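You operate a simulated robot arm through the tools that you are given. There is no shell and no other tool. Be economical: measure what you need, move in short steps, check, and stop when the job is done.

You run a simulated two-armed robot. Do the job below in one go: nothing can be reset, and whatever is moved stays where it is left.

## Task
Drain the red pan on the steel grate and wipe off the sludge.
Fine: carry it there in both hands, drain by its tap into the funnel, shut the tap, put the pad back. Where these are worked on the way, their far stop is far enough and under half their travel is too little: tap of the red pan. What is to be rubbed or washed off counts as gone when no trace of it is left.
Where things are to end (x, y in the base frame): red pan within 2.2 cm of [46, 54].

The check looks at the end state, three seconds after you hand in, the way a careful person would. Anything else that was tipped, shoved, dropped, spilled or broken makes it a failure.

## Robot
Two 7-joint arms with two-finger parallel grippers on one trunk, on a base that drives. Base frame: it is fixed to the floor where the robot stands at the start and does not move with it; the origin is under the middle of the robot, x ahead of it, y to its left, z up; the surface under the hand at the start is at about z = 86.2. Readings come in cm, degrees, newtons and seconds.
The left shoulder is at the start at [5, 16.8, 115.7], the right one opposite. With the tool pointing down near the work surface each hand reaches from about 22 to 66 cm from the robot's upright axis, wherever it stands, measured 20 degrees to its own side. Places, roughly: steel grate [50, 50, 90]; tap of the red pan [40, -10, 90]. Payload 1.57 kg a hand.
The TCP of each hand is the grasp point between the finger pads, 3 cm short of the fingertips. In the tool frame z runs along the fingers and y along their closing line. The gripper opens to 8 cm. The fingers are 1.7 cm wide and 1.2 cm thick; the gripper's body (4 by 8.2 cm) begins 8 cm behind the TCP.
Orientation is that of the tool frame in the base frame, as a unit quaternion [w, x, y, z]. With the fingers straight down and closing along the base's y, the tool's x points along the base's -x, its y along +y and its z along -z.

## Interface
- The arms move only by the tool send_rows. It takes "left_increments", "right_increments" or both (then of equal length, played together; a hand with none holds still); each is a list of rows, each a list of 6 numbers: the shift along the tool's x, y, z in units of 200 mm (1.0 is 200 mm), then the turn, a rotation vector about the tool's x, y, z in units of 120 degrees (1.0 is 120 degrees). In form: [[x, y, z, rx, ry, rz], ...]. A call has 1 to 8 rows; each row is the pose to reach, as a shift and turn from the pose commanded when the call began, along the tool's axes at that moment. "left_jaw" and "right_jaw" are, for a hand that has rows, the closure, from 0 (fully open) to 1 (shut), set as the call begins (left out, the last holds). A call with a number of a shift or a turn outside -1 to 1 is refused whole. Each row takes 0.2 s and may step no farther than 5 cm and 8.6 degrees from the row before; otherwise, or with a gripper value out of range, the whole call is refused. Where a pose cannot be reached the arm comes as near as it can. A force on the tool above 50 N (or 10 N above the force at the start of the call, whichever is more), or a blocked arm, ends the call early, and 0.2 s more pass. Each finger travels about 4.5 cm/s and halts on what it meets, pressing with about 32 N; the grip force reading is that of the motor and also rises with nothing between the fingers. The clock runs only during rows and for 0.2 s after the last one: add rows that repeat a pose to give the fingers time. It gives the time, the measured TCP pose, the force on the tool (base axes), the opening and the grip force at its end, in the units of the frame above (readings bear some noise), with the torque about the TCP (base axes, N m) and any sound that the robot's microphone picked up.
- Cameras (640 x 400 px; columns grow to the right, rows downward): "scene" is now at [12.22, 2.69, 136.19]; the picture's right is [0.32, -0.95, 0.00], its down [-0.58, -0.20, -0.79] and it looks along [0.75, 0.25, -0.61] (base axes); focal length 242 px, centre (320, 200). "left" rides on the left gripper at [7.2, 0.7, -12.2] in its tool frame; the picture's right is [-0.09, 1.00, 0.00], its down [-0.84, -0.08, -0.54] and it looks along [-0.54, -0.05, 0.84] (tool axes); focal length 238 px, centre (320, 200). "right" rides on the right gripper at [7.2, -0.7, -12.2] in its tool frame; the picture's right is [0.09, 1.00, 0.00], its down [-0.84, 0.08, -0.54] and it looks along [-0.54, 0.05, 0.84] (tool axes); focal length 238 px, centre (320, 200).
- camera(camera): a new picture of that camera. The clock stands still meanwhile.
- slide_trunk(by): slides the trunk up (or, below 0, down) by that many cm; the arms and the scene camera ride with it, the base frame stays. It gives what a move gives, with no picture.
- base_move(legs): drives the robot by 1 to 6 legs, each [ahead, left, turn to the left] in cm, cm and degrees, along the robot's own axes; the way and the turn of a leg run together, so that a leg with both is an arc; at most 150 cm and 180 degrees a leg. The arms and the cameras ride along, it lands a little off, and it stops where it bumps. It gives what a move gives.
- turn_head(pan, tilt): turns the head with the scene camera to pan (to the left, within 80 degrees either way) and tilt (down, from -29 to 69), counted from straight ahead of the robot. It gives what a move gives.
- pixel_to_xyz(camera, pixels): there is no depth. For up to 12 entries [column, row, z] of the newest picture of that camera ("zoom" is the newest enlarged one), the place [x, y] in the base frame at which the ray of that pixel passes the height z, good to about 0.3 cm. The clock stands still meanwhile.
- enlarge(camera, box): a new picture of the part [left, top, right, bottom] of that camera's present view, enlarged. The clock stands still meanwhile.
- close_job(): hands the job in; it is judged then, once.

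Work in short steps. Measure before you move; look again where a grasp or a placing could have gone wrong, and mend it. You have 80 turns and 78 pictures in all, those below and enlarged ones among them. Open the grippers and draw the arms clear of the work before you hand the job in, unless the task says otherwise; then end with one line.

The tools are called after "Call:" as name(argument=value, ...) on one line, values as JSON. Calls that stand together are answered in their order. send_rows: Moves the arms, as the interface text tells. Its arguments: {"type":"object","properties":{"left_increments":{"type":"array","items":{"type":"array","items":{"type":"number"}}},"left_jaw":{"type":"number"},"right_increments":{"type":"array","items":{"type":"array","items":{"type":"number"}}},"right_jaw":{"type":"number"}},"required":[]} The other tools are called the same way: slide_trunk (by) slides the trunk up or down; base_move (legs) drives the base; turn_head (pan, tilt) turns the head that bears the scene camera; camera (camera) takes a picture; pixel_to_xyz (camera, pixels) gives the place at which the rays of pixels pass given heights; enlarge (camera, box) takes an enlarged picture of a part of a camera's view; close_job () hands the job in.

At the start:

```text
time_s: 0.0
left_tool_pos: [50.75, 26.04, 113.7]
left_tool_rot: [0.0, -0.001, 1.0, -0.001]
left_contact_force: [-0.4, -0.6, 0.4]
left_torque: [-0.02, 0.05, -0.03]
left_finger_gap: 8.0
left_grip_force: 0.1
right_tool_pos: [39.16, -12.34, 115.92]
right_tool_rot: [0.0, 0.0, 1.0, 0.0]
right_contact_force: [1.2, 0.3, -0.1]
right_torque: [0.01, 0.02, 0.02]
right_finger_gap: 8.02
right_grip_force: 0.0
trunk travel left (down, up): [-32.5, 11.8]
robot x, y, heading: [-0.06, -0.43, 0.2]
head pan, tilt: [18.7, 37.6]
```

scene: 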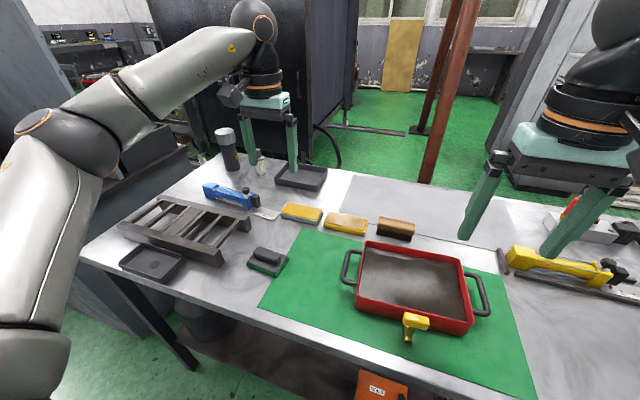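
right: 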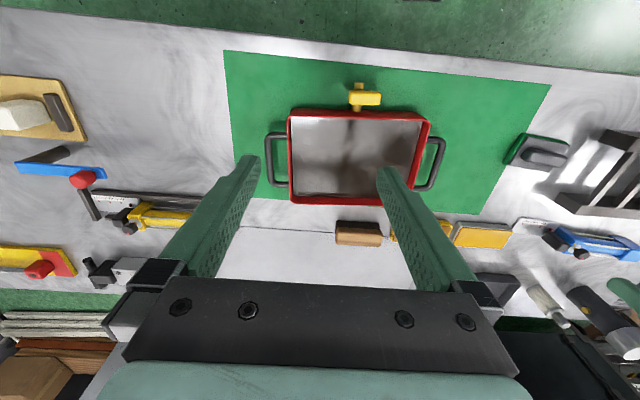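
left: 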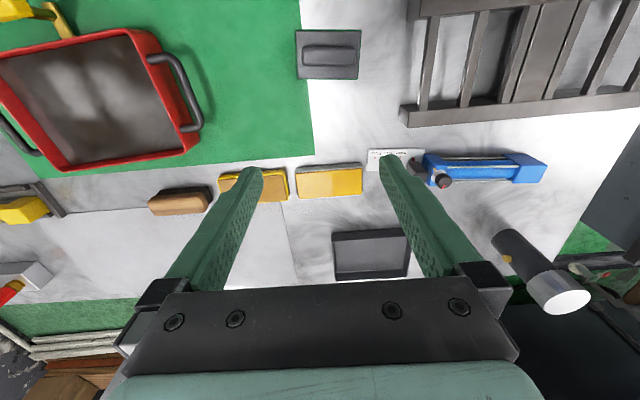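

I start by looking closely at the grate area and the pan area in the scene view.

Call:
enlarge(camera="scene", box=[80, 150, 340, 312])

Call:
enlarge(camera="scene", box=[240, 180, 540, 368])

Call:
pixel_to_xyz(camera="scene", pixels=[[369, 243, 91], [466, 262, 91], [470, 322, 91], [358, 299, 91], [350, 267, 91], [482, 296, 91], [410, 325, 89], [268, 262, 88], [152, 263, 87], [160, 198, 90], [250, 220, 90], [215, 262, 90]])

```text
2.46 times, centred on (210, 231) of scene
```

zoom: 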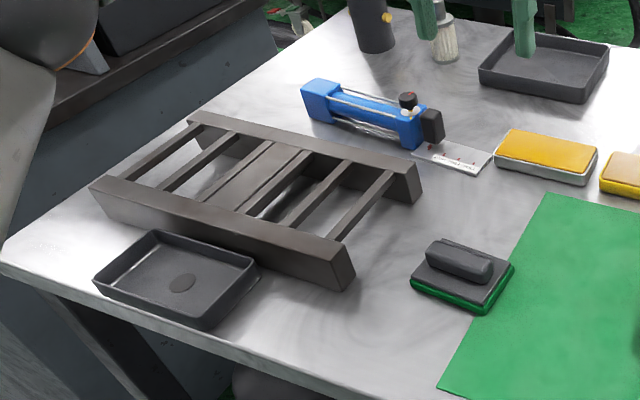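

```text
2.13 times, centred on (390, 274) of scene
```

zoom: 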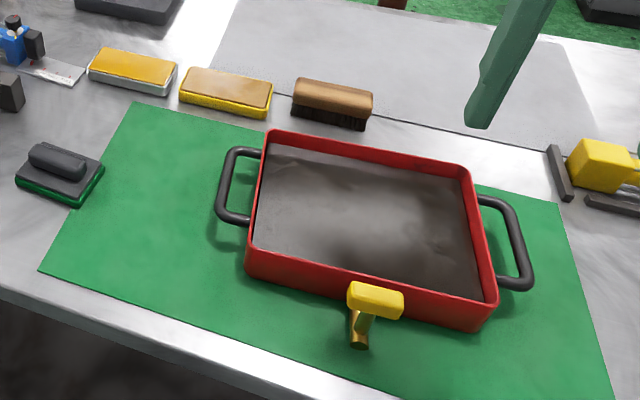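

```text
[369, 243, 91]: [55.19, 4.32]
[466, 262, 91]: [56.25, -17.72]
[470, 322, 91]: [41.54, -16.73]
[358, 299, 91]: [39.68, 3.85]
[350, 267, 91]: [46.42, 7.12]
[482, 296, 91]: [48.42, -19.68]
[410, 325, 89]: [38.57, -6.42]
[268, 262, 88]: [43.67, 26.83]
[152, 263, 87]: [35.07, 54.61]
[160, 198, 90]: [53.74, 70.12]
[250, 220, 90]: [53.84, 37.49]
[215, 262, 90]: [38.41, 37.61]
```

I triangulate the handles, tap, tray and pad: enlarged views from both wrist cameras.

Call:
enlarge(camera="right", box=[240, 60, 480, 210])

Call:
pixel_to_xyz(camera="right", pixels=[[268, 160, 89], [268, 160, 91], [442, 165, 89], [442, 165, 91], [290, 117, 91], [430, 120, 91], [290, 202, 91], [415, 205, 91], [365, 97, 89], [365, 97, 93], [356, 110, 89]])

Call:
turn_head(pan=55, tilt=45)

Call:
camera(camera="scene")

```text
2.67 times, centred on (360, 135) of right
```

zoom: 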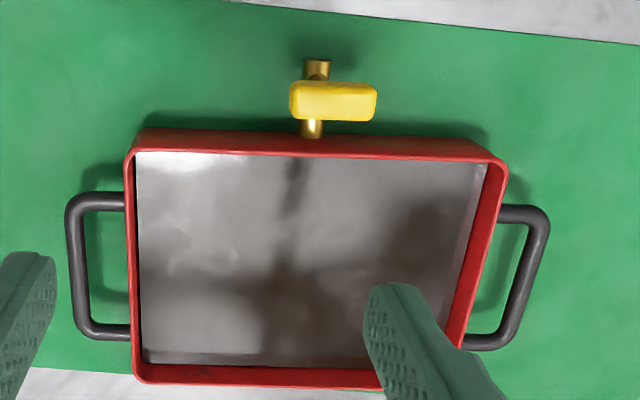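

```text
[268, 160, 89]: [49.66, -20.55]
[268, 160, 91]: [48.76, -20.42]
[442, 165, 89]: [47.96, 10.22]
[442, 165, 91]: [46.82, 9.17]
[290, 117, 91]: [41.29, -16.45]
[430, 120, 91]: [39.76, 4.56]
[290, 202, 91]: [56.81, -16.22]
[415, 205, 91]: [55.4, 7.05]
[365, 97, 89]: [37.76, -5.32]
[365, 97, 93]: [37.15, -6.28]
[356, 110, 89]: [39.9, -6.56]
```

```text
time_s: 1.0
left_tool_pos: [50.75, 26.05, 113.79]
left_tool_rot: [0.001, -0.001, 1.0, 0.0]
left_contact_force: [-0.3, 0.0, 0.2]
left_torque: [-0.03, 0.01, 0.02]
left_finger_gap: 8.01
left_grip_force: 0.0
right_tool_pos: [39.19, -12.43, 115.96]
right_tool_rot: [0.0, 0.0, 1.0, 0.0]
right_contact_force: [0.1, 0.1, 0.6]
right_torque: [-0.02, 0.0, 0.0]
right_finger_gap: 8.01
right_grip_force: 0.0
trunk travel left (down, up): [-32.5, 11.8]
robot x, y, heading: [0.3, -0.26, -0.2]
head pan, tilt: [55.0, 45.0]
```

```text
71 pictures are left
```

scene: 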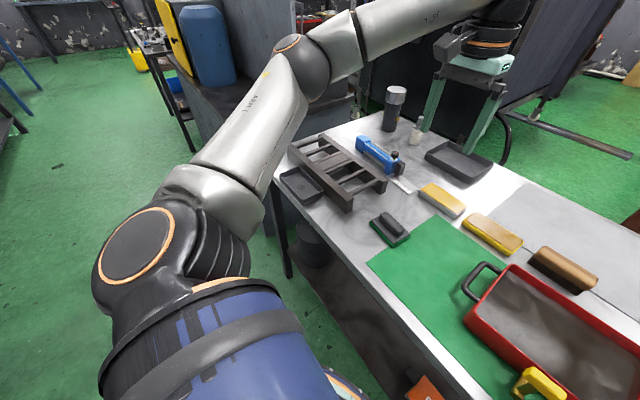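

The tray with a hole at about (35,54.6) sits ahead of the grate, and the pan's handles come out near (46.5,8) and (48.8,-20.3), z≈91, with the pan turned about 4.5°. I bring both hands above the handles and look.

Call:
send_rows(left_increments=[[0.042, -0.18, 0.11, 0, 0, 0], [0.084, -0.36, 0.22, 0, 0, 0], [0.126, -0.54, 0.33, 0, 0, 0], [0.168, -0.72, 0.44, 0, 0, 0], [0.21, -0.9, 0.55, 0, 0, 0], [0.21, -0.9, 0.55, 0, 0, 0]], right_increments=[[-0.096, -0.079, 0.13, 0, 0, 0], [-0.192, -0.158, 0.26, 0, 0, 0], [-0.288, -0.237, 0.39, 0, 0, 0], [-0.384, -0.316, 0.52, 0, 0, 0], [-0.48, -0.395, 0.65, 0, 0, 0], [-0.48, -0.395, 0.65, 0, 0, 0]], left_jaw=0.3, right_jaw=0.3)

Call:
camera(camera="left")

Call:
camera(camera="right")

```text
time_s: 2.4
left_tool_pos: [46.46, 8.18, 102.68]
left_tool_rot: [-0.001, -0.001, 1.0, 0.0]
left_contact_force: [-0.6, 0.0, -0.3]
left_torque: [-0.02, 0.0, 0.02]
left_finger_gap: 5.61
left_grip_force: 0.0
right_tool_pos: [48.75, -20.24, 102.91]
right_tool_rot: [0.0, 0.0, 1.0, 0.001]
right_contact_force: [0.0, 0.1, -0.2]
right_torque: [-0.02, -0.01, 0.02]
right_finger_gap: 5.56
right_grip_force: 0.0
trunk travel left (down, up): [-32.5, 11.8]
robot x, y, heading: [0.0, -0.1, -0.2]
head pan, tilt: [55.0, 45.0]
```

```text
70 pictures are left
```

left: 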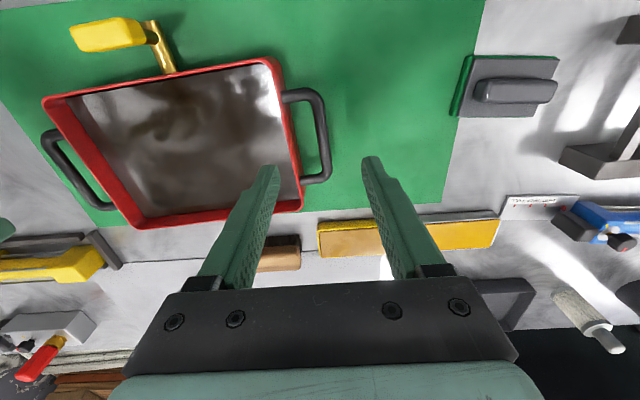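

```text
69 pictures are left
```

right: 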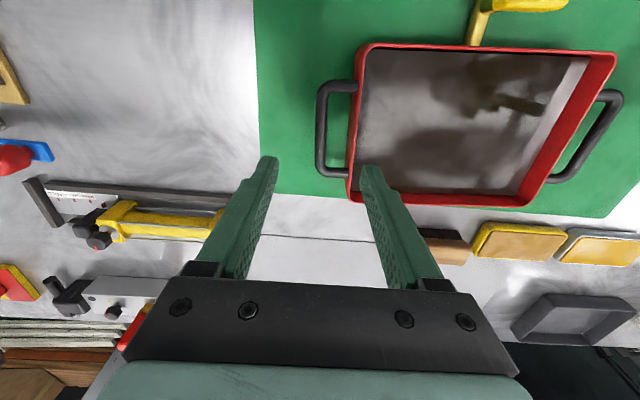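

The left handle bar sits at (321,136) in the left view and the right one at (323,130) in the right view; I convert those, plus the cross-view of the left bar, to settle the height.

Call:
pixel_to_xyz(camera="left", pixels=[[318, 95, 91], [325, 175, 91], [321, 136, 90], [321, 136, 92], [52, 145, 90], [52, 145, 92], [48, 102, 92], [135, 225, 92], [302, 208, 92], [275, 60, 92], [160, 45, 90], [100, 35, 92]])

Call:
pixel_to_xyz(camera="right", pixels=[[322, 90, 91], [325, 170, 91], [323, 130, 90], [323, 130, 92], [615, 96, 90], [615, 96, 92], [558, 177, 90], [558, 177, 92], [362, 48, 92], [612, 58, 92], [352, 197, 92], [520, 203, 92]])

```text
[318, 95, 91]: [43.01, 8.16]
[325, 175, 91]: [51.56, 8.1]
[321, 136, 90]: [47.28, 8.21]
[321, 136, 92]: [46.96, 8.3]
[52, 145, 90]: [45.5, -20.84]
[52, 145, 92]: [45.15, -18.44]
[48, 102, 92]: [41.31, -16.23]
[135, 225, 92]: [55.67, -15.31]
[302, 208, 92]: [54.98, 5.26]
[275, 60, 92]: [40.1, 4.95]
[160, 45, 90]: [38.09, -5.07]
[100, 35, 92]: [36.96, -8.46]
```

```text
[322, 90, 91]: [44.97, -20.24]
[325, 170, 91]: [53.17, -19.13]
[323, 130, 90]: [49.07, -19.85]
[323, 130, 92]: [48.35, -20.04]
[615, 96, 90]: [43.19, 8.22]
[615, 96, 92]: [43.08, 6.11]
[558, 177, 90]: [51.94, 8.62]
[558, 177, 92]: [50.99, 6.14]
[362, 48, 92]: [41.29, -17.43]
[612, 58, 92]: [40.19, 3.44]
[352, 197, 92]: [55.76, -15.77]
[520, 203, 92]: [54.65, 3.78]
```

The handle bars come out at z≈90, left (47.2,8.2) and right (48.8,-19.85), turned about 3.5°. I align, narrow the jaws to about 2.6 cm and descend partway.

Call:
send_rows(left_increments=[[-0.037, 0.001, 0.167, 0, 0, -0.029], [-0.037, 0.001, 0.334, 0, 0, -0.029], [-0.037, 0.001, 0.334, 0, 0, -0.029]], right_increments=[[-0.002, 0.02, 0.172, 0, 0, -0.029], [-0.002, 0.02, 0.345, 0, 0, -0.029], [-0.002, 0.02, 0.345, 0, 0, -0.029]], left_jaw=0.675, right_jaw=0.675)

Call:
enlarge(camera="left", box=[220, 50, 420, 250])

Call:
enlarge(camera="right", box=[220, 50, 420, 250])

```text
time_s: 3.2
left_tool_pos: [47.36, 8.09, 96.02]
left_tool_rot: [-0.001, -0.031, 1.0, 0.0]
left_contact_force: [0.1, 0.1, 0.2]
left_torque: [0.05, 0.04, -0.02]
left_finger_gap: 2.62
left_grip_force: 0.1
right_tool_pos: [48.79, -20.0, 96.03]
right_tool_rot: [0.0, -0.03, 1.0, 0.0]
right_contact_force: [0.3, 0.3, -0.7]
right_torque: [0.0, 0.02, 0.01]
right_finger_gap: 2.59
right_grip_force: 0.0
trunk travel left (down, up): [-32.5, 11.8]
robot x, y, heading: [-0.18, 0.25, -0.1]
head pan, tilt: [55.0, 45.0]
```

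```text
2.00 times, centred on (320, 150) of left
```

zoom: 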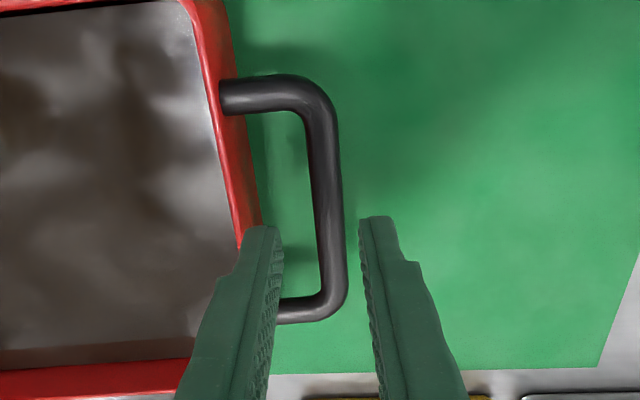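

```text
2.00 times, centred on (320, 150) of right
```

zoom: 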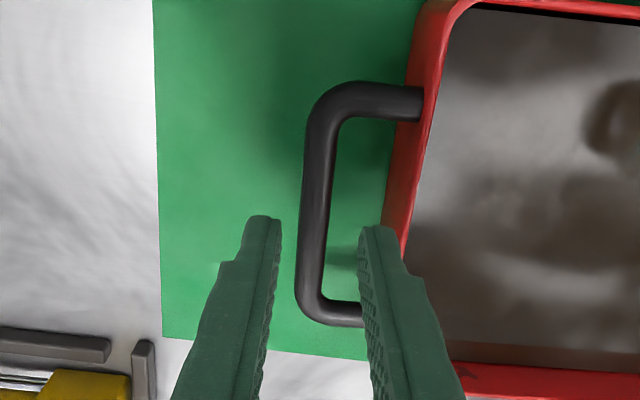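

Both bars are between the fingers; I check their centres at z≈90.

Call:
pixel_to_xyz(camera="left", pixels=[[320.5, 107, 90], [325, 195, 90], [324, 152, 90], [293, 98, 91]])

Call:
pixel_to_xyz(camera="zoom", pixels=[[322, 110, 90], [308, 300, 90], [315, 205, 90]])

```text
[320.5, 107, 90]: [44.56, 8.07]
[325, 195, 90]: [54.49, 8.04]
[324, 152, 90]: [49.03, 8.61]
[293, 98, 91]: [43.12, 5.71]
```

```text
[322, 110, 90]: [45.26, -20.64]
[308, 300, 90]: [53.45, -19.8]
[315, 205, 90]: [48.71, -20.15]
```

The bars match the hand positions within a few mm, so I go down to z≈90.6.

Call:
send_rows(left_increments=[[0, 0.007, 0.1, 0, 0, 0], [0, 0.007, 0.2, 0, 0, 0], [0, 0.007, 0.27, 0, 0, 0], [0, 0.007, 0.27, 0, 0, 0]], right_increments=[[0, -0.007, 0.1, 0, 0, 0], [0, -0.007, 0.2, 0, 0, 0], [0, -0.007, 0.27, 0, 0, 0], [0, -0.007, 0.27, 0, 0, 0]])

Call:
turn_head(pan=0, tilt=45)

Call:
camera(camera="scene")

```text
time_s: 4.2
left_tool_pos: [47.31, 8.07, 90.64]
left_tool_rot: [0.001, -0.031, 1.0, 0.0]
left_contact_force: [0.3, 1.4, 0.7]
left_torque: [-0.01, -0.02, -0.03]
left_finger_gap: 2.6
left_grip_force: 0.0
right_tool_pos: [48.72, -20.02, 90.64]
right_tool_rot: [0.0, -0.031, 1.0, 0.0]
right_contact_force: [0.3, 0.1, 0.9]
right_torque: [-0.03, 0.01, -0.02]
right_finger_gap: 2.61
right_grip_force: 0.0
trunk travel left (down, up): [-32.5, 11.8]
robot x, y, heading: [-0.15, 0.07, 0.2]
head pan, tilt: [55.0, 45.0]
```

```text
time_s: 5.5
left_tool_pos: [47.36, 8.22, 90.62]
left_tool_rot: [0.0, -0.031, 1.0, 0.0]
left_contact_force: [0.2, 0.0, 0.2]
left_torque: [-0.03, -0.01, 0.01]
left_finger_gap: 2.6
left_grip_force: 0.1
right_tool_pos: [48.77, -20.0, 90.69]
right_tool_rot: [0.0, -0.03, 1.0, 0.0]
right_contact_force: [-0.9, -0.5, 0.2]
right_torque: [-0.03, -0.01, 0.02]
right_finger_gap: 2.6
right_grip_force: 0.0
trunk travel left (down, up): [-32.5, 11.8]
robot x, y, heading: [0.32, 0.16, -0.0]
head pan, tilt: [0.0, 45.0]
```

```text
66 pictures are left
```

scene: 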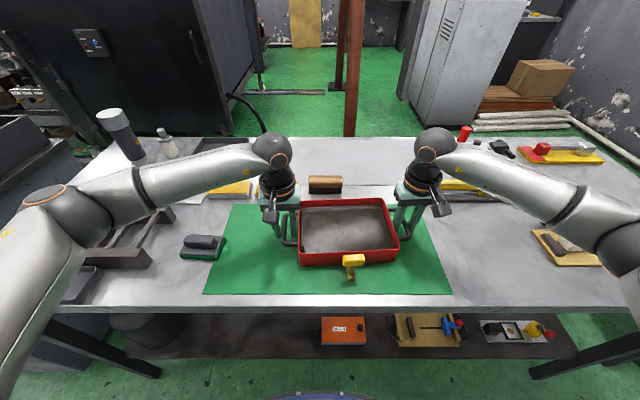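

No contact forces; I close both jaws on the handles.

Call:
send_rows(left_increments=[[0, 0, 0, 0, 0, 0], [0, 0, 0, 0, 0, 0], [0, 0, 0, 0, 0, 0], [0, 0, 0, 0, 0, 0]], right_increments=[[0, 0, 0, 0, 0, 0], [0, 0, 0, 0, 0, 0], [0, 0, 0, 0, 0, 0], [0, 0, 0, 0, 0, 0]], left_jaw=1, right_jaw=1)

Call:
turn_head(pan=78, tilt=35)

Call:
camera(camera="scene")

```text
time_s: 6.5
left_tool_pos: [47.49, 8.34, 90.62]
left_tool_rot: [0.0, -0.032, 0.999, 0.002]
left_contact_force: [-2.3, 17.4, 2.8]
left_torque: [-0.04, 0.27, -0.07]
left_finger_gap: 1.15
left_grip_force: 28.7
right_tool_pos: [48.79, -20.3, 90.64]
right_tool_rot: [0.0, -0.029, 1.0, -0.002]
right_contact_force: [-0.5, -13.6, 1.1]
right_torque: [0.02, -0.1, 0.04]
right_finger_gap: 1.14
right_grip_force: 28.7
trunk travel left (down, up): [-32.5, 11.8]
robot x, y, heading: [0.1, -0.02, 0.2]
head pan, tilt: [0.0, 45.0]
```

```text
time_s: 8.0
left_tool_pos: [47.3, 8.32, 90.69]
left_tool_rot: [0.0, -0.031, 1.0, 0.002]
left_contact_force: [0.5, 23.5, 1.0]
left_torque: [0.06, -0.4, -0.06]
left_finger_gap: 1.15
left_grip_force: 28.5
right_tool_pos: [48.76, -20.23, 90.73]
right_tool_rot: [0.0, -0.029, 1.0, -0.002]
right_contact_force: [1.3, -21.2, 1.9]
right_torque: [-0.03, 0.04, 0.05]
right_finger_gap: 1.15
right_grip_force: 29.1
trunk travel left (down, up): [-32.5, 11.8]
robot x, y, heading: [0.25, 0.28, 0.1]
head pan, tilt: [78.0, 35.0]
```

```text
65 pictures are left
```

scene: 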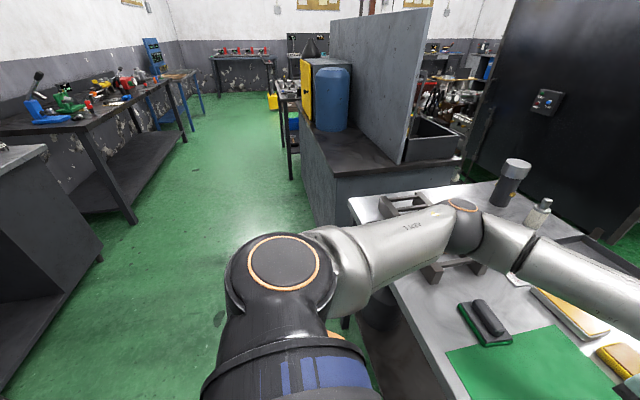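

The grip holds (gap 1.15 cm); 20 N of outward load comes from a slight mismatch, which I'll relieve. I check how far left the bench at (340,180)-(460,160) is from the arm.

Call:
pixel_to_xyz(camera="scene", pixels=[[338, 180, 95], [460, 160, 95], [305, 135, 95], [350, 200, 86], [465, 225, 110], [405, 155, 110], [360, 330, 0]])

Call:
send_rows(left_increments=[[0, 0.013, 0, 0, 0, 0], [0, 0.013, -0.05, 0, 0, 0], [0, 0.013, -0.1, 0, 0, 0], [0, 0.013, -0.1, 0, 0, 0]], right_increments=[[0, -0.013, 0, 0, 0, 0], [0, -0.013, -0.05, 0, 0, 0], [0, -0.013, -0.1, 0, 0, 0], [0, -0.013, -0.1, 0, 0, 0]])

Call:
turn_head(pan=0, tilt=45)

Call:
camera(camera="scene")

```text
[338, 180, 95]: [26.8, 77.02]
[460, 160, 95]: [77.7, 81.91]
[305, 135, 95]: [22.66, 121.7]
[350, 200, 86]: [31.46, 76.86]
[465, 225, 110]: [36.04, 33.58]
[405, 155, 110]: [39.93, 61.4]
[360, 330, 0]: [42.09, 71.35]
```

```text
time_s: 9.0
left_tool_pos: [47.35, 8.43, 92.5]
left_tool_rot: [-0.002, -0.03, 1.0, -0.001]
left_contact_force: [-0.3, 4.6, -4.9]
left_torque: [-0.02, 0.17, -0.01]
left_finger_gap: 1.15
left_grip_force: 29.0
right_tool_pos: [48.84, -20.25, 92.59]
right_tool_rot: [0.0, -0.03, 1.0, 0.001]
right_contact_force: [-0.2, -4.6, -3.6]
right_torque: [-0.02, -0.19, -0.05]
right_finger_gap: 1.16
right_grip_force: 29.1
trunk travel left (down, up): [-32.5, 11.8]
robot x, y, heading: [0.03, 0.08, -0.1]
head pan, tilt: [78.0, 35.0]
```

```text
time_s: 10.5
left_tool_pos: [47.46, 8.39, 92.56]
left_tool_rot: [0.0, -0.031, 1.0, -0.001]
left_contact_force: [-0.5, -7.9, -3.9]
left_torque: [0.01, 0.17, -0.04]
left_finger_gap: 1.14
left_grip_force: 28.9
right_tool_pos: [48.76, -20.22, 92.56]
right_tool_rot: [0.0, -0.031, 1.0, 0.001]
right_contact_force: [-0.9, 8.0, -3.5]
right_torque: [0.04, -0.16, -0.05]
right_finger_gap: 1.16
right_grip_force: 28.6
trunk travel left (down, up): [-32.5, 11.8]
robot x, y, heading: [-0.1, -0.07, 0.1]
head pan, tilt: [0.0, 45.0]
```

```text
64 pictures are left
```

scene: 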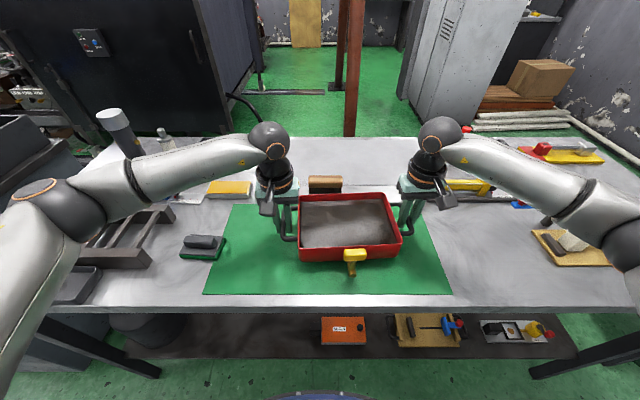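

The pan hangs level at about 8 N, so it's light. I raise the trunk 10 cm for clearance over the pad, clamp and grate, then drive left in two legs.

Call:
slide_trunk(by=10)

Call:
base_move(legs=[[0, 20, 0], [0, 20, 0]])

Call:
camera(camera="scene")

```text
time_s: 11.8
left_tool_pos: [47.41, 8.31, 102.54]
left_tool_rot: [-0.001, -0.03, 1.0, 0.0]
left_contact_force: [0.8, -14.7, -3.8]
left_torque: [-0.01, -0.03, -0.01]
left_finger_gap: 1.14
left_grip_force: 28.7
right_tool_pos: [48.89, -20.24, 102.75]
right_tool_rot: [-0.002, -0.031, 1.0, 0.002]
right_contact_force: [-1.1, 14.0, -3.6]
right_torque: [0.03, 0.03, -0.03]
right_finger_gap: 1.15
right_grip_force: 29.2
trunk travel left (down, up): [-42.5, 1.8]
robot x, y, heading: [0.55, -0.06, -0.1]
head pan, tilt: [0.0, 45.0]
```

```text
time_s: 16.2
left_tool_pos: [47.3, 48.21, 102.56]
left_tool_rot: [0.0, -0.031, 1.0, -0.002]
left_contact_force: [0.8, -18.4, -4.3]
left_torque: [-0.02, 0.04, -0.03]
left_finger_gap: 1.17
left_grip_force: 29.1
right_tool_pos: [48.98, 19.6, 102.48]
right_tool_rot: [-0.001, -0.031, 1.0, 0.0]
right_contact_force: [-1.2, 18.5, -4.3]
right_torque: [-0.01, -0.04, -0.1]
right_finger_gap: 1.16
right_grip_force: 29.1
trunk travel left (down, up): [-42.5, 1.8]
robot x, y, heading: [0.3, 39.76, 0.2]
head pan, tilt: [0.0, 45.0]
```

```text
63 pictures are left
```

scene: 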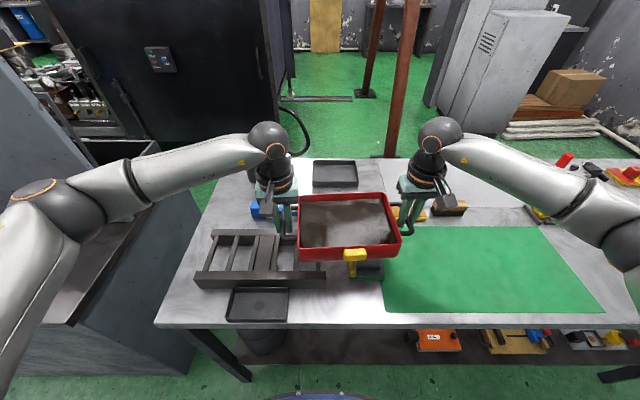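

Base landed well at y≈39.8; the grate is clear below. I now shift the pan left with the arms in two halves while turning it back to straight.

Call:
send_rows(left_increments=[[0.0004, 0.125, 0, 0, 0, 0.0037], [0.0008, 0.25, 0, 0, 0, 0.0074], [0.0012, 0.376, 0, 0, 0, 0.0111], [0.0015, 0.501, 0, 0, 0, 0.0148], [0.0015, 0.501, 0, 0, 0, 0.0148]], right_increments=[[0.011, 0.127, 0, 0, 0, 0.0037], [0.0215, 0.254, 0, 0, 0, 0.0074], [0.032, 0.381, 0, 0, 0, 0.0111], [0.043, 0.5085, 0, 0, 0, 0.0148], [0.043, 0.5085, 0, 0, 0, 0.0148]])

Call:
camera(camera="scene")

```text
time_s: 17.4
left_tool_pos: [46.63, 58.24, 102.54]
left_tool_rot: [0.0, -0.017, 1.0, -0.001]
left_contact_force: [0.2, 4.3, -4.4]
left_torque: [0.02, -0.01, -0.02]
left_finger_gap: 1.15
left_grip_force: 29.1
right_tool_pos: [47.32, 29.78, 102.71]
right_tool_rot: [-0.001, -0.016, 1.0, 0.001]
right_contact_force: [0.1, -5.6, -3.7]
right_torque: [0.0, -0.01, 0.03]
right_finger_gap: 1.17
right_grip_force: 29.2
trunk travel left (down, up): [-42.5, 1.8]
robot x, y, heading: [-0.26, 40.15, 0.4]
head pan, tilt: [0.0, 45.0]
```

```text
62 pictures are left
```

scene: 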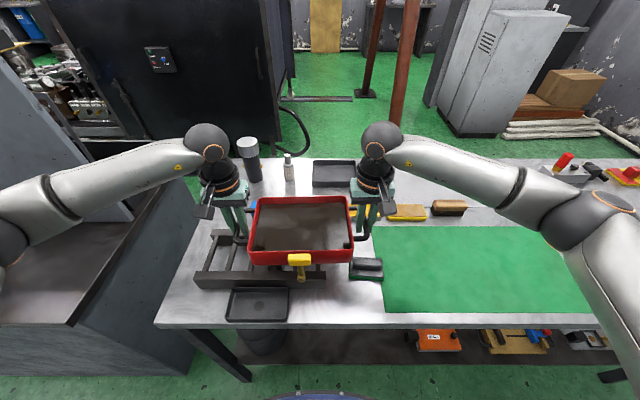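

I check the panel's nearest corner at (130,220) relative to the arm before the second half.

Call:
pixel_to_xyz(camera="scene", pixels=[[130, 222, 95], [75, 325, 95], [193, 205, 95], [135, 180, 115], [45, 190, 120], [45, 190, 130], [10, 250, 120], [258, 305, 87], [195, 275, 90], [327, 280, 90], [225, 232, 90], [258, 305, 86.5]])

Call:
turn_head(pan=70, tilt=30)

Call:
camera(camera="scene")

```text
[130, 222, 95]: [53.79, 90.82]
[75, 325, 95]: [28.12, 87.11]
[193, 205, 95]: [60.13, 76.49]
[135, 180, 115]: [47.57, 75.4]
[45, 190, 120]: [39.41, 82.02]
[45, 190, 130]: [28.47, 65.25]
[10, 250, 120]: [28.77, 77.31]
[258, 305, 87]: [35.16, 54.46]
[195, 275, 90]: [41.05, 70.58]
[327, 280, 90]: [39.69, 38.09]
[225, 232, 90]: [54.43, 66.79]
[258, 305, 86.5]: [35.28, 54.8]
```

```text
time_s: 18.8
left_tool_pos: [46.79, 58.26, 102.44]
left_tool_rot: [0.0, -0.017, 1.0, -0.001]
left_contact_force: [-0.6, 10.3, -3.7]
left_torque: [-0.02, -0.03, 0.0]
left_finger_gap: 1.16
left_grip_force: 28.9
right_tool_pos: [47.33, 29.81, 102.71]
right_tool_rot: [-0.001, -0.016, 1.0, 0.0]
right_contact_force: [0.8, -10.8, -3.5]
right_torque: [-0.04, 0.0, 0.03]
right_finger_gap: 1.18
right_grip_force: 29.1
trunk travel left (down, up): [-42.5, 1.8]
robot x, y, heading: [-0.11, 39.98, -0.1]
head pan, tilt: [70.0, 30.0]
```

```text
61 pictures are left
```

scene: 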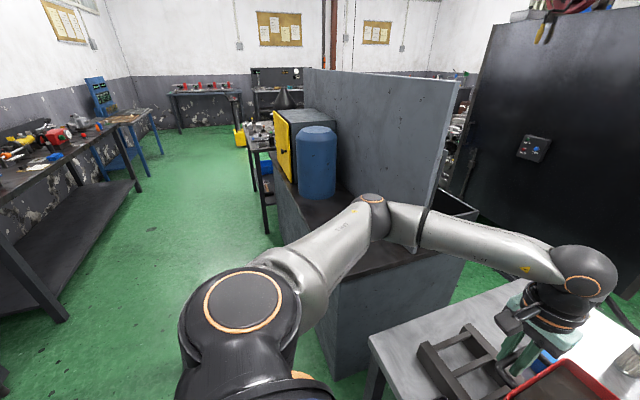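

The panel stands at x≈54, y>91, while the elbow is at about (28,78), so there's room. I do the second half.

Call:
send_rows(left_increments=[[0.0035, 0.125, 0, 0, 0, 0.004], [0.007, 0.25, 0, 0, 0, 0.008], [0.011, 0.376, 0, 0, 0, 0.012], [0.0147, 0.504, 0, 0, 0, 0.0158], [0.0147, 0.504, 0, 0, 0, 0.0158]], right_increments=[[0.012, 0.125, 0, 0, 0, 0.004], [0.0245, 0.25, 0, 0, 0, 0.008], [0.037, 0.375, 0, 0, 0, 0.012], [0.049, 0.498, 0, 0, 0, 0.0158], [0.049, 0.498, 0, 0, 0, 0.0158]])

Call:
turn_head(pan=10, tilt=55)

Call:
camera(camera="scene")

```text
time_s: 20.0
left_tool_pos: [46.17, 68.34, 102.48]
left_tool_rot: [0.0, 0.002, 1.0, -0.002]
left_contact_force: [1.2, 7.2, -4.5]
left_torque: [0.06, 0.22, 0.23]
left_finger_gap: 1.16
left_grip_force: 29.4
right_tool_pos: [46.08, 39.73, 102.72]
right_tool_rot: [-0.001, -0.001, 1.0, 0.001]
right_contact_force: [-2.4, -7.8, -3.6]
right_torque: [-0.01, -0.23, 0.22]
right_finger_gap: 1.12
right_grip_force: 28.5
trunk travel left (down, up): [-42.5, 1.8]
robot x, y, heading: [0.13, 39.95, -0.0]
head pan, tilt: [70.0, 30.0]
```

```text
time_s: 21.3
left_tool_pos: [46.13, 68.44, 102.41]
left_tool_rot: [0.0, 0.001, 1.0, -0.002]
left_contact_force: [0.7, 2.4, -2.7]
left_torque: [0.01, -0.18, 0.19]
left_finger_gap: 1.15
left_grip_force: 28.9
right_tool_pos: [46.02, 39.88, 102.64]
right_tool_rot: [-0.001, -0.001, 1.0, 0.0]
right_contact_force: [-1.5, -1.9, -3.7]
right_torque: [0.01, 0.17, 0.18]
right_finger_gap: 1.17
right_grip_force: 29.1
trunk travel left (down, up): [-42.5, 1.8]
robot x, y, heading: [0.12, 39.98, -0.3]
head pan, tilt: [10.0, 55.0]
```

```text
60 pictures are left
```

scene: 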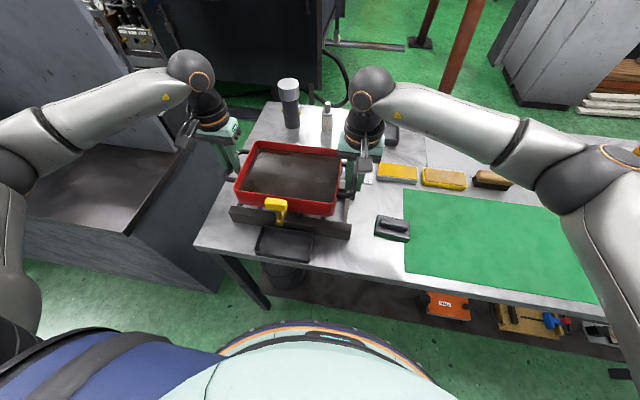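

The pan centre is about (46.1,54.1) and straight. I lower 5.5 cm and look at the clearance.

Call:
send_rows(left_increments=[[0, 0, 0.09, 0, 0, 0], [0, 0, 0.18, 0, 0, 0], [0, 0, 0.27, 0, 0, 0], [0, 0, 0.27, 0, 0, 0]], right_increments=[[0, 0, 0.09, 0, 0, 0], [0, 0, 0.18, 0, 0, 0], [0, 0, 0.278, 0, 0, 0], [0, 0, 0.278, 0, 0, 0]])

Call:
enlarge(camera="scene", box=[190, 110, 390, 290])

```text
time_s: 22.3
left_tool_pos: [46.09, 68.34, 97.05]
left_tool_rot: [0.001, 0.001, 1.0, -0.002]
left_contact_force: [1.6, 0.8, -4.0]
left_torque: [0.02, -0.17, 0.24]
left_finger_gap: 1.13
left_grip_force: 29.2
right_tool_pos: [46.01, 39.73, 97.02]
right_tool_rot: [-0.001, 0.0, 1.0, 0.001]
right_contact_force: [-1.9, -0.1, -4.0]
right_torque: [-0.01, 0.17, 0.18]
right_finger_gap: 1.16
right_grip_force: 28.9
trunk travel left (down, up): [-42.5, 1.8]
robot x, y, heading: [-0.03, 39.98, 0.0]
head pan, tilt: [10.0, 55.0]
```

```text
2.22 times, centred on (290, 200) of scene
```

zoom: 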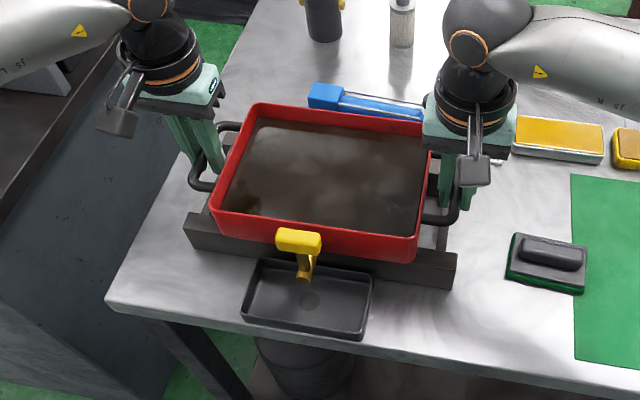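

I verify the pan centre from its rim corners in this zoom (rim z≈97.7), then lower in small steps watching the force.

Call:
pixel_to_xyz(camera="zoom", pixels=[[252, 106, 97.7], [418, 258, 97.7], [212, 208, 97.7], [300, 280, 94], [310, 302, 86.5], [298, 240, 99], [190, 215, 91], [455, 255, 91]])

Call:
send_rows(left_increments=[[0, 0, 0.025, 0, 0, 0], [0, 0, 0.05, 0, 0, 0], [0, 0, 0.05, 0, 0, 0]], right_increments=[[0, 0, 0.025, 0, 0, 0], [0, 0, 0.05, 0, 0, 0], [0, 0, 0.05, 0, 0, 0]])

```text
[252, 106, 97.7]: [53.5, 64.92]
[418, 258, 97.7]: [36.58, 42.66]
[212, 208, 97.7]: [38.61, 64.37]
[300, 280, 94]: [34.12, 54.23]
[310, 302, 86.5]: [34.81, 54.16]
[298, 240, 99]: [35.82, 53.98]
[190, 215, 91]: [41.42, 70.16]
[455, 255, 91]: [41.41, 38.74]
```

```text
time_s: 23.1
left_tool_pos: [46.04, 68.43, 96.08]
left_tool_rot: [0.0, 0.001, 1.0, -0.002]
left_contact_force: [1.8, 0.9, -4.8]
left_torque: [-0.03, 0.05, 0.23]
left_finger_gap: 1.15
left_grip_force: 28.9
right_tool_pos: [46.11, 39.82, 96.0]
right_tool_rot: [0.001, 0.001, 1.0, 0.001]
right_contact_force: [-1.8, -0.7, -3.6]
right_torque: [-0.02, -0.14, 0.24]
right_finger_gap: 1.15
right_grip_force: 29.3
trunk travel left (down, up): [-42.5, 1.8]
robot x, y, heading: [-0.2, 40.05, 0.2]
head pan, tilt: [10.0, 55.0]
```

No contact yet; I keep lowering in small steps.

Call:
send_rows(left_increments=[[0, 0, 0.025, 0, 0, 0], [0, 0, 0.05, 0, 0, 0], [0, 0, 0.05, 0, 0, 0]], right_increments=[[0, 0, 0.025, 0, 0, 0], [0, 0, 0.05, 0, 0, 0], [0, 0, 0.05, 0, 0, 0]])

Call:
enlarge(camera="scene", box=[190, 110, 390, 290])

```text
time_s: 23.9
left_tool_pos: [46.11, 68.39, 95.5]
left_tool_rot: [0.003, 0.001, 1.0, -0.002]
left_contact_force: [3.6, 3.9, 12.8]
left_torque: [0.0, 0.67, 0.17]
left_finger_gap: 1.16
left_grip_force: 28.6
right_tool_pos: [46.07, 39.88, 95.4]
right_tool_rot: [0.003, 0.001, 1.0, 0.003]
right_contact_force: [1.0, -2.6, 20.8]
right_torque: [0.02, 0.22, 0.18]
right_finger_gap: 1.17
right_grip_force: 29.9
trunk travel left (down, up): [-42.5, 1.8]
robot x, y, heading: [0.16, 40.13, 0.2]
head pan, tilt: [10.0, 55.0]
```

```text
2.22 times, centred on (290, 200) of scene
```

zoom: 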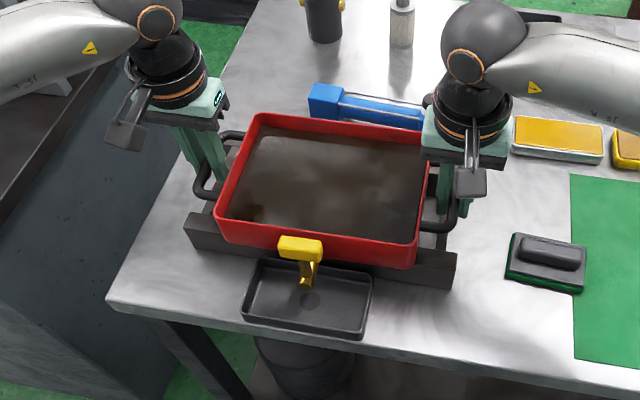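

Contact at z≈95.5 (12-20 N up): the pan rests on the grate. I check its pose before letting go.

Call:
pixel_to_xyz(camera="zoom", pixels=[[258, 115, 96.2], [418, 266, 96.2], [216, 215, 96.2], [432, 135, 96.2], [300, 246, 97.5], [307, 282, 92.5], [310, 300, 86.5]])

Call:
send_rows(left_increments=[[0, 0, -0.015, 0, 0, 0], [0, 0, -0.015, 0, 0, 0]], right_increments=[[0, 0, -0.015, 0, 0, 0], [0, 0, -0.015, 0, 0, 0]])

```text
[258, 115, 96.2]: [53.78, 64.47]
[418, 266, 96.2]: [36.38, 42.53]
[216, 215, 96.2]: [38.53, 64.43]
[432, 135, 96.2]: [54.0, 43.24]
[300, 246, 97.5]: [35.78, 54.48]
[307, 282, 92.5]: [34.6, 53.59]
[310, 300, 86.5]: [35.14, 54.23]
```

```text
time_s: 24.5
left_tool_pos: [45.99, 68.36, 95.45]
left_tool_rot: [0.002, 0.001, 1.0, -0.002]
left_contact_force: [4.5, 4.2, 2.8]
left_torque: [0.04, -0.84, 0.27]
left_finger_gap: 1.15
left_grip_force: 29.1
right_tool_pos: [46.07, 39.76, 95.49]
right_tool_rot: [0.002, 0.0, 1.0, 0.001]
right_contact_force: [3.8, -1.6, 15.5]
right_torque: [0.01, -0.57, 0.29]
right_finger_gap: 1.14
right_grip_force: 28.8
trunk travel left (down, up): [-42.5, 1.8]
robot x, y, heading: [0.36, 39.73, 0.1]
head pan, tilt: [10.0, 55.0]
```

Rim centre ≈(45.7,53.7), tap mouth above the tray hole at (35,54). I release gently to the 2.6 cm opening.

Call:
send_rows(left_increments=[[0, 0, 0, 0, 0, 0], [0, 0, 0, 0, 0, 0], [0, 0, 0, 0, 0, 0]], right_increments=[[0, 0, 0, 0, 0, 0], [0, 0, 0, 0, 0, 0], [0, 0, 0, 0, 0, 0]], left_jaw=0.675, right_jaw=0.675)

Call:
send_rows(left_increments=[[0, 0, -0.1, 0, 0, 0], [0, 0, -0.25, 0, 0, 0], [0, 0, -0.5, 0, 0, 0], [0, 0, -0.6, 0, 0, 0]], right_increments=[[0, 0, -0.1, 0, 0, 0], [0, 0, -0.25, 0, 0, 0], [0, 0, -0.5, 0, 0, 0], [0, 0, -0.6, 0, 0, 0]])

Call:
enlarge(camera="scene", box=[190, 110, 390, 290])

Call:
enlarge(camera="right", box=[240, 0, 640, 250])

```text
time_s: 25.3
left_tool_pos: [46.02, 68.31, 95.39]
left_tool_rot: [0.0, 0.002, 1.0, -0.002]
left_contact_force: [0.8, 0.3, -0.1]
left_torque: [-0.02, 0.01, 0.0]
left_finger_gap: 2.59
left_grip_force: 0.1
right_tool_pos: [46.05, 39.85, 95.38]
right_tool_rot: [-0.001, 0.001, 1.0, 0.001]
right_contact_force: [0.2, 0.3, 0.0]
right_torque: [-0.01, -0.04, -0.02]
right_finger_gap: 2.61
right_grip_force: 0.1
trunk travel left (down, up): [-42.5, 1.8]
robot x, y, heading: [-0.32, 39.7, 0.1]
head pan, tilt: [10.0, 55.0]
```

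```text
time_s: 26.3
left_tool_pos: [46.08, 68.46, 107.42]
left_tool_rot: [0.0, 0.001, 1.0, -0.002]
left_contact_force: [-0.5, 0.2, -0.6]
left_torque: [0.01, 0.01, -0.01]
left_finger_gap: 2.61
left_grip_force: 0.0
right_tool_pos: [46.15, 39.69, 107.53]
right_tool_rot: [0.0, 0.001, 1.0, 0.001]
right_contact_force: [-0.5, -1.0, 0.5]
right_torque: [-0.01, 0.0, 0.02]
right_finger_gap: 2.6
right_grip_force: 0.1
trunk travel left (down, up): [-42.5, 1.8]
robot x, y, heading: [0.01, 39.9, 0.0]
head pan, tilt: [10.0, 55.0]
```

```text
2.22 times, centred on (290, 200) of scene
```

zoom: 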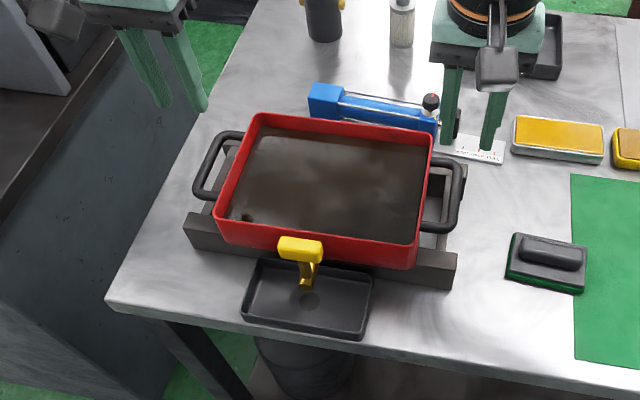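

```text
1.60 times, centred on (440, 125) of right
```

zoom: 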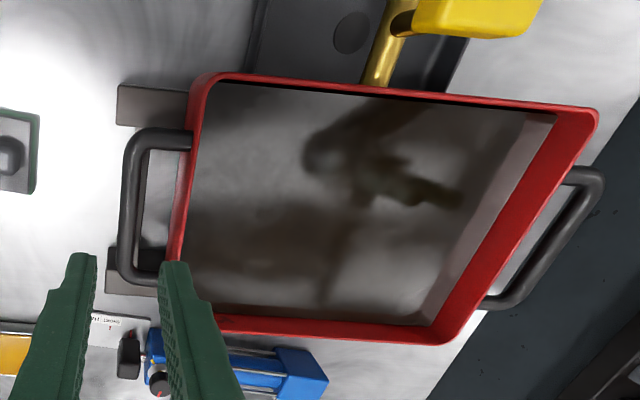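

The pan sits well. Now the tap at about (35.5,54,97): I bring the right hand back over it for a close look, opening its fingers a bit.

Call:
send_rows(right_increments=[[0.15, 0.113, -0.1, 0, 0, 0], [0.3, 0.226, -0.125, 0, 0, 0], [0.45, 0.339, -0.125, 0, 0, 0], [0.6, 0.452, -0.125, 0, 0, 0], [0.755, 0.565, -0.125, 0, 0, 0], [0.755, 0.565, -0.125, 0, 0, 0]])

Call:
camera(camera="right")

Call:
enlarge(camera="scene", box=[230, 170, 350, 280])

```text
time_s: 27.7
left_tool_pos: [46.08, 68.36, 107.29]
left_tool_rot: [-0.001, 0.001, 1.0, -0.001]
left_contact_force: [0.6, 0.0, 0.0]
left_torque: [0.0, 0.01, 0.02]
left_finger_gap: 2.61
left_grip_force: 0.1
right_tool_pos: [30.95, 50.98, 109.94]
right_tool_rot: [0.0, 0.001, 1.0, 0.001]
right_contact_force: [-0.2, 1.1, 0.9]
right_torque: [0.02, 0.01, -0.03]
right_finger_gap: 2.6
right_grip_force: 0.1
trunk travel left (down, up): [-42.5, 1.8]
robot x, y, heading: [-0.22, 39.89, 0.0]
head pan, tilt: [10.0, 55.0]
```

```text
55 pictures are left
```

right: 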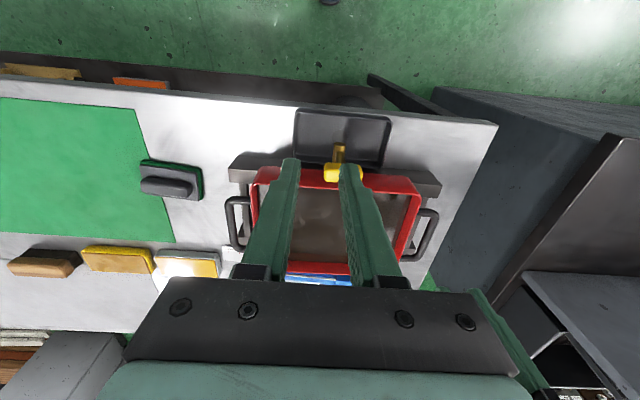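

```text
3.64 times, centred on (290, 225) of scene
```

zoom: 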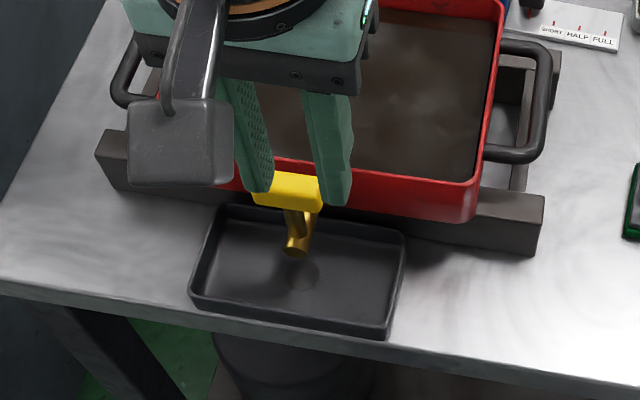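

I shift the hand aside by 14 cm and look again at the tap unobstructed.

Call:
send_rows(right_increments=[[0, -0.23, 0, 0, 0, 0], [0, -0.46, 0, 0, 0, 0], [0, -0.7, 0, 0, 0, 0], [0, -0.7, 0, 0, 0, 0]])

Call:
enlarge(camera="scene", box=[255, 180, 325, 250])

Call:
enlarge(camera="right", box=[380, 90, 540, 230])

```text
time_s: 28.7
left_tool_pos: [46.06, 68.4, 107.37]
left_tool_rot: [0.001, 0.001, 1.0, -0.001]
left_contact_force: [-1.0, -0.3, -0.1]
left_torque: [0.0, 0.02, 0.03]
left_finger_gap: 2.61
left_grip_force: 0.0
right_tool_pos: [30.7, 37.1, 109.91]
right_tool_rot: [0.0, 0.0, 1.0, 0.001]
right_contact_force: [0.0, 0.2, -0.1]
right_torque: [-0.02, -0.02, 0.03]
right_finger_gap: 2.6
right_grip_force: 0.1
trunk travel left (down, up): [-42.5, 1.8]
robot x, y, heading: [-0.05, 40.46, 0.0]
head pan, tilt: [10.0, 55.0]
```

```text
5.71 times, centred on (290, 215) of scene
```

zoom: 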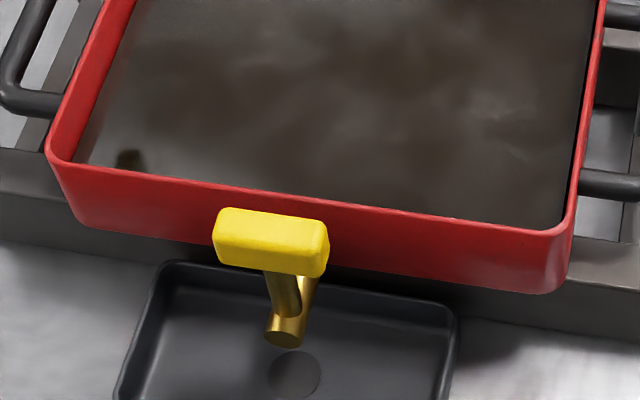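

```text
2.86 times, centred on (460, 160) of right
```

zoom: 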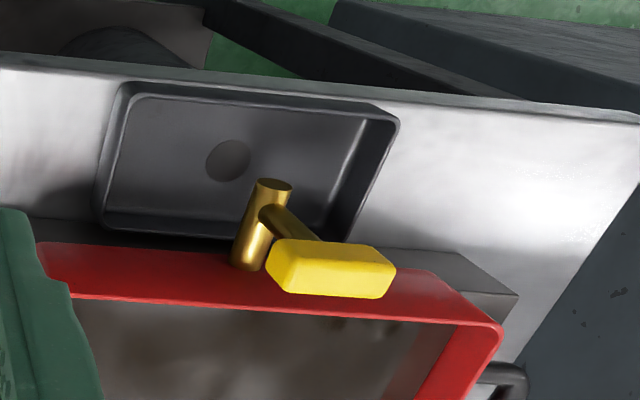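

The tap is a horizontal pipe with a vertical stem carrying a yellow T-lever lying along y. I triangulate the lever centre.

Call:
pixel_to_xyz(camera="scene", pixels=[[281.2, 220.5, 97], [281.2, 220.5, 98], [281.2, 220.5, 99], [281.2, 220.5, 100], [272, 220, 98.5], [291, 222, 98.5], [285, 233, 94]])

Call:
pixel_to_xyz(camera="right", pixels=[[464.2, 182.7, 97], [464.2, 182.7, 98], [464.2, 182.7, 99], [464.2, 182.7, 100], [442, 182, 98.5], [487, 185, 98.5]])

```text
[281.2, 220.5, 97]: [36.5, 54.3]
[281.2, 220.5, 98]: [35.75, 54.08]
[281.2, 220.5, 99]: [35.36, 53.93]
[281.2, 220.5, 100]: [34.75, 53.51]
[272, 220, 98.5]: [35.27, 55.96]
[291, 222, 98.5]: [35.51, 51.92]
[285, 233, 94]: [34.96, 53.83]
```

```text
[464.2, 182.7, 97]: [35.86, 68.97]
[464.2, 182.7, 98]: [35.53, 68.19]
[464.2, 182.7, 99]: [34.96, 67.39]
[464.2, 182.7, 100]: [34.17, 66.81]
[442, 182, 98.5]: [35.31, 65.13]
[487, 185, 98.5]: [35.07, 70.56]
```

Both cameras agree: lever centre ≈(35.4,54.0), top ≈98.5. I turn the right hand 90° (fingers closing along x) while moving above the lever.

Call:
send_rows(right_increments=[[-0.03, 0.1, 0, 0, 0, 0.07], [-0.06, 0.2, 0, 0, 0, 0.14], [-0.09, 0.3, 0, 0, 0, 0.21], [-0.12, 0.4, 0, 0, 0, 0.28], [-0.15, 0.5, 0, 0, 0, 0.35], [-0.18, 0.65, 0, 0, 0, 0.4], [-0.235, 0.845, 0, 0, 0, 0.4]], right_jaw=0.45)

Call:
send_rows(right_increments=[[0, 0, 0, 0, 0, 0.07], [0, 0, 0, 0, 0, 0.14], [0, 0, 0, 0, 0, 0.21], [0, 0, 0, 0, 0, 0.28], [0, 0, 0, 0, 0, 0.35], [0, 0, 0, 0, 0, 0.35]])

Call:
enlarge(camera="right", box=[160, 40, 480, 240])

Call:
camera(camera="scene")

```text
time_s: 30.3
left_tool_pos: [46.08, 68.48, 107.22]
left_tool_rot: [0.001, 0.001, 1.0, -0.001]
left_contact_force: [0.0, 0.8, 0.0]
left_torque: [-0.03, -0.01, -0.03]
left_finger_gap: 2.6
left_grip_force: 0.1
right_tool_pos: [35.58, 54.08, 109.84]
right_tool_rot: [0.0, 0.408, 0.913, 0.001]
right_contact_force: [-0.4, 0.1, -0.2]
right_torque: [-0.01, 0.01, 0.0]
right_finger_gap: 4.39
right_grip_force: 0.0
trunk travel left (down, up): [-42.5, 1.8]
robot x, y, heading: [0.07, 40.22, 0.2]
head pan, tilt: [10.0, 55.0]
```

```text
time_s: 31.7
left_tool_pos: [46.12, 68.41, 107.36]
left_tool_rot: [0.001, 0.0, 1.0, -0.002]
left_contact_force: [0.8, 0.9, 0.2]
left_torque: [-0.01, -0.02, -0.04]
left_finger_gap: 2.58
left_grip_force: 0.0
right_tool_pos: [35.61, 54.01, 110.01]
right_tool_rot: [0.0, 0.708, 0.706, 0.0]
right_contact_force: [0.7, -0.2, -1.1]
right_torque: [-0.03, 0.0, -0.03]
right_finger_gap: 4.42
right_grip_force: 0.0
trunk travel left (down, up): [-42.5, 1.8]
robot x, y, heading: [-0.1, 39.81, -0.0]
head pan, tilt: [10.0, 55.0]
```

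```text
2.00 times, centred on (320, 140) of right
```

zoom: 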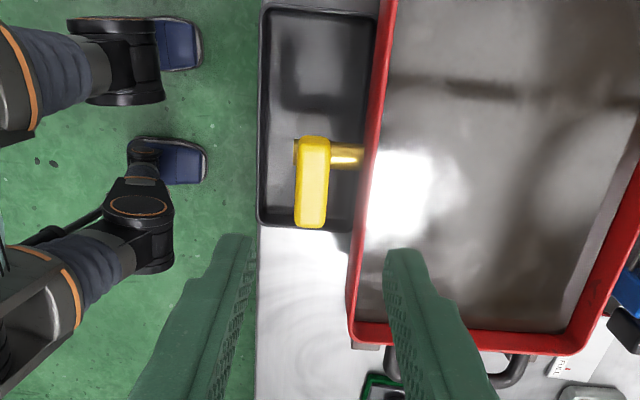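

```text
50 pictures are left
```

scene: 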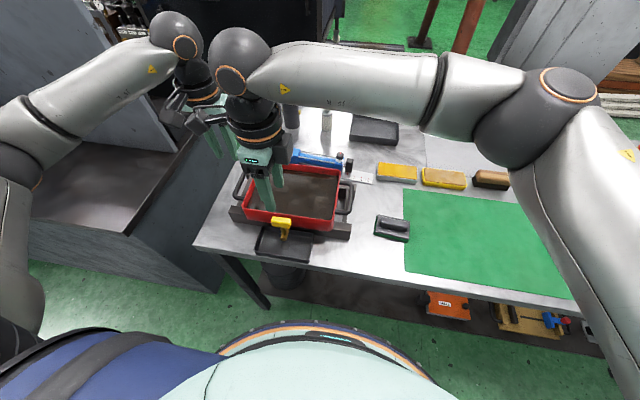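

I compute the lever's place from this view.

Call:
pixel_to_xyz(camera="right", pixels=[[316.5, 130, 98.5], [317, 108, 98.5], [317, 152, 98.5], [336, 117, 93], [349, 130, 96]])

```text
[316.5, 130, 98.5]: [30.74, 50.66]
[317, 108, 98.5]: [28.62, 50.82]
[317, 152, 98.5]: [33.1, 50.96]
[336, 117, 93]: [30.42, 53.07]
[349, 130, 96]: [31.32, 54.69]
```

That used an older pose; I use the zoom picture instead.

Call:
pixel_to_xyz(camera="zoom", pixels=[[313, 180, 98.5], [314, 138, 98.5], [312, 225, 98.5], [345, 155, 93], [378, 180, 96]])

```text
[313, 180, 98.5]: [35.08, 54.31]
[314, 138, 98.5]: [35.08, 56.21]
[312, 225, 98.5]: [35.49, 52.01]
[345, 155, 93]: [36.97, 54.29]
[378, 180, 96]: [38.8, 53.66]
```

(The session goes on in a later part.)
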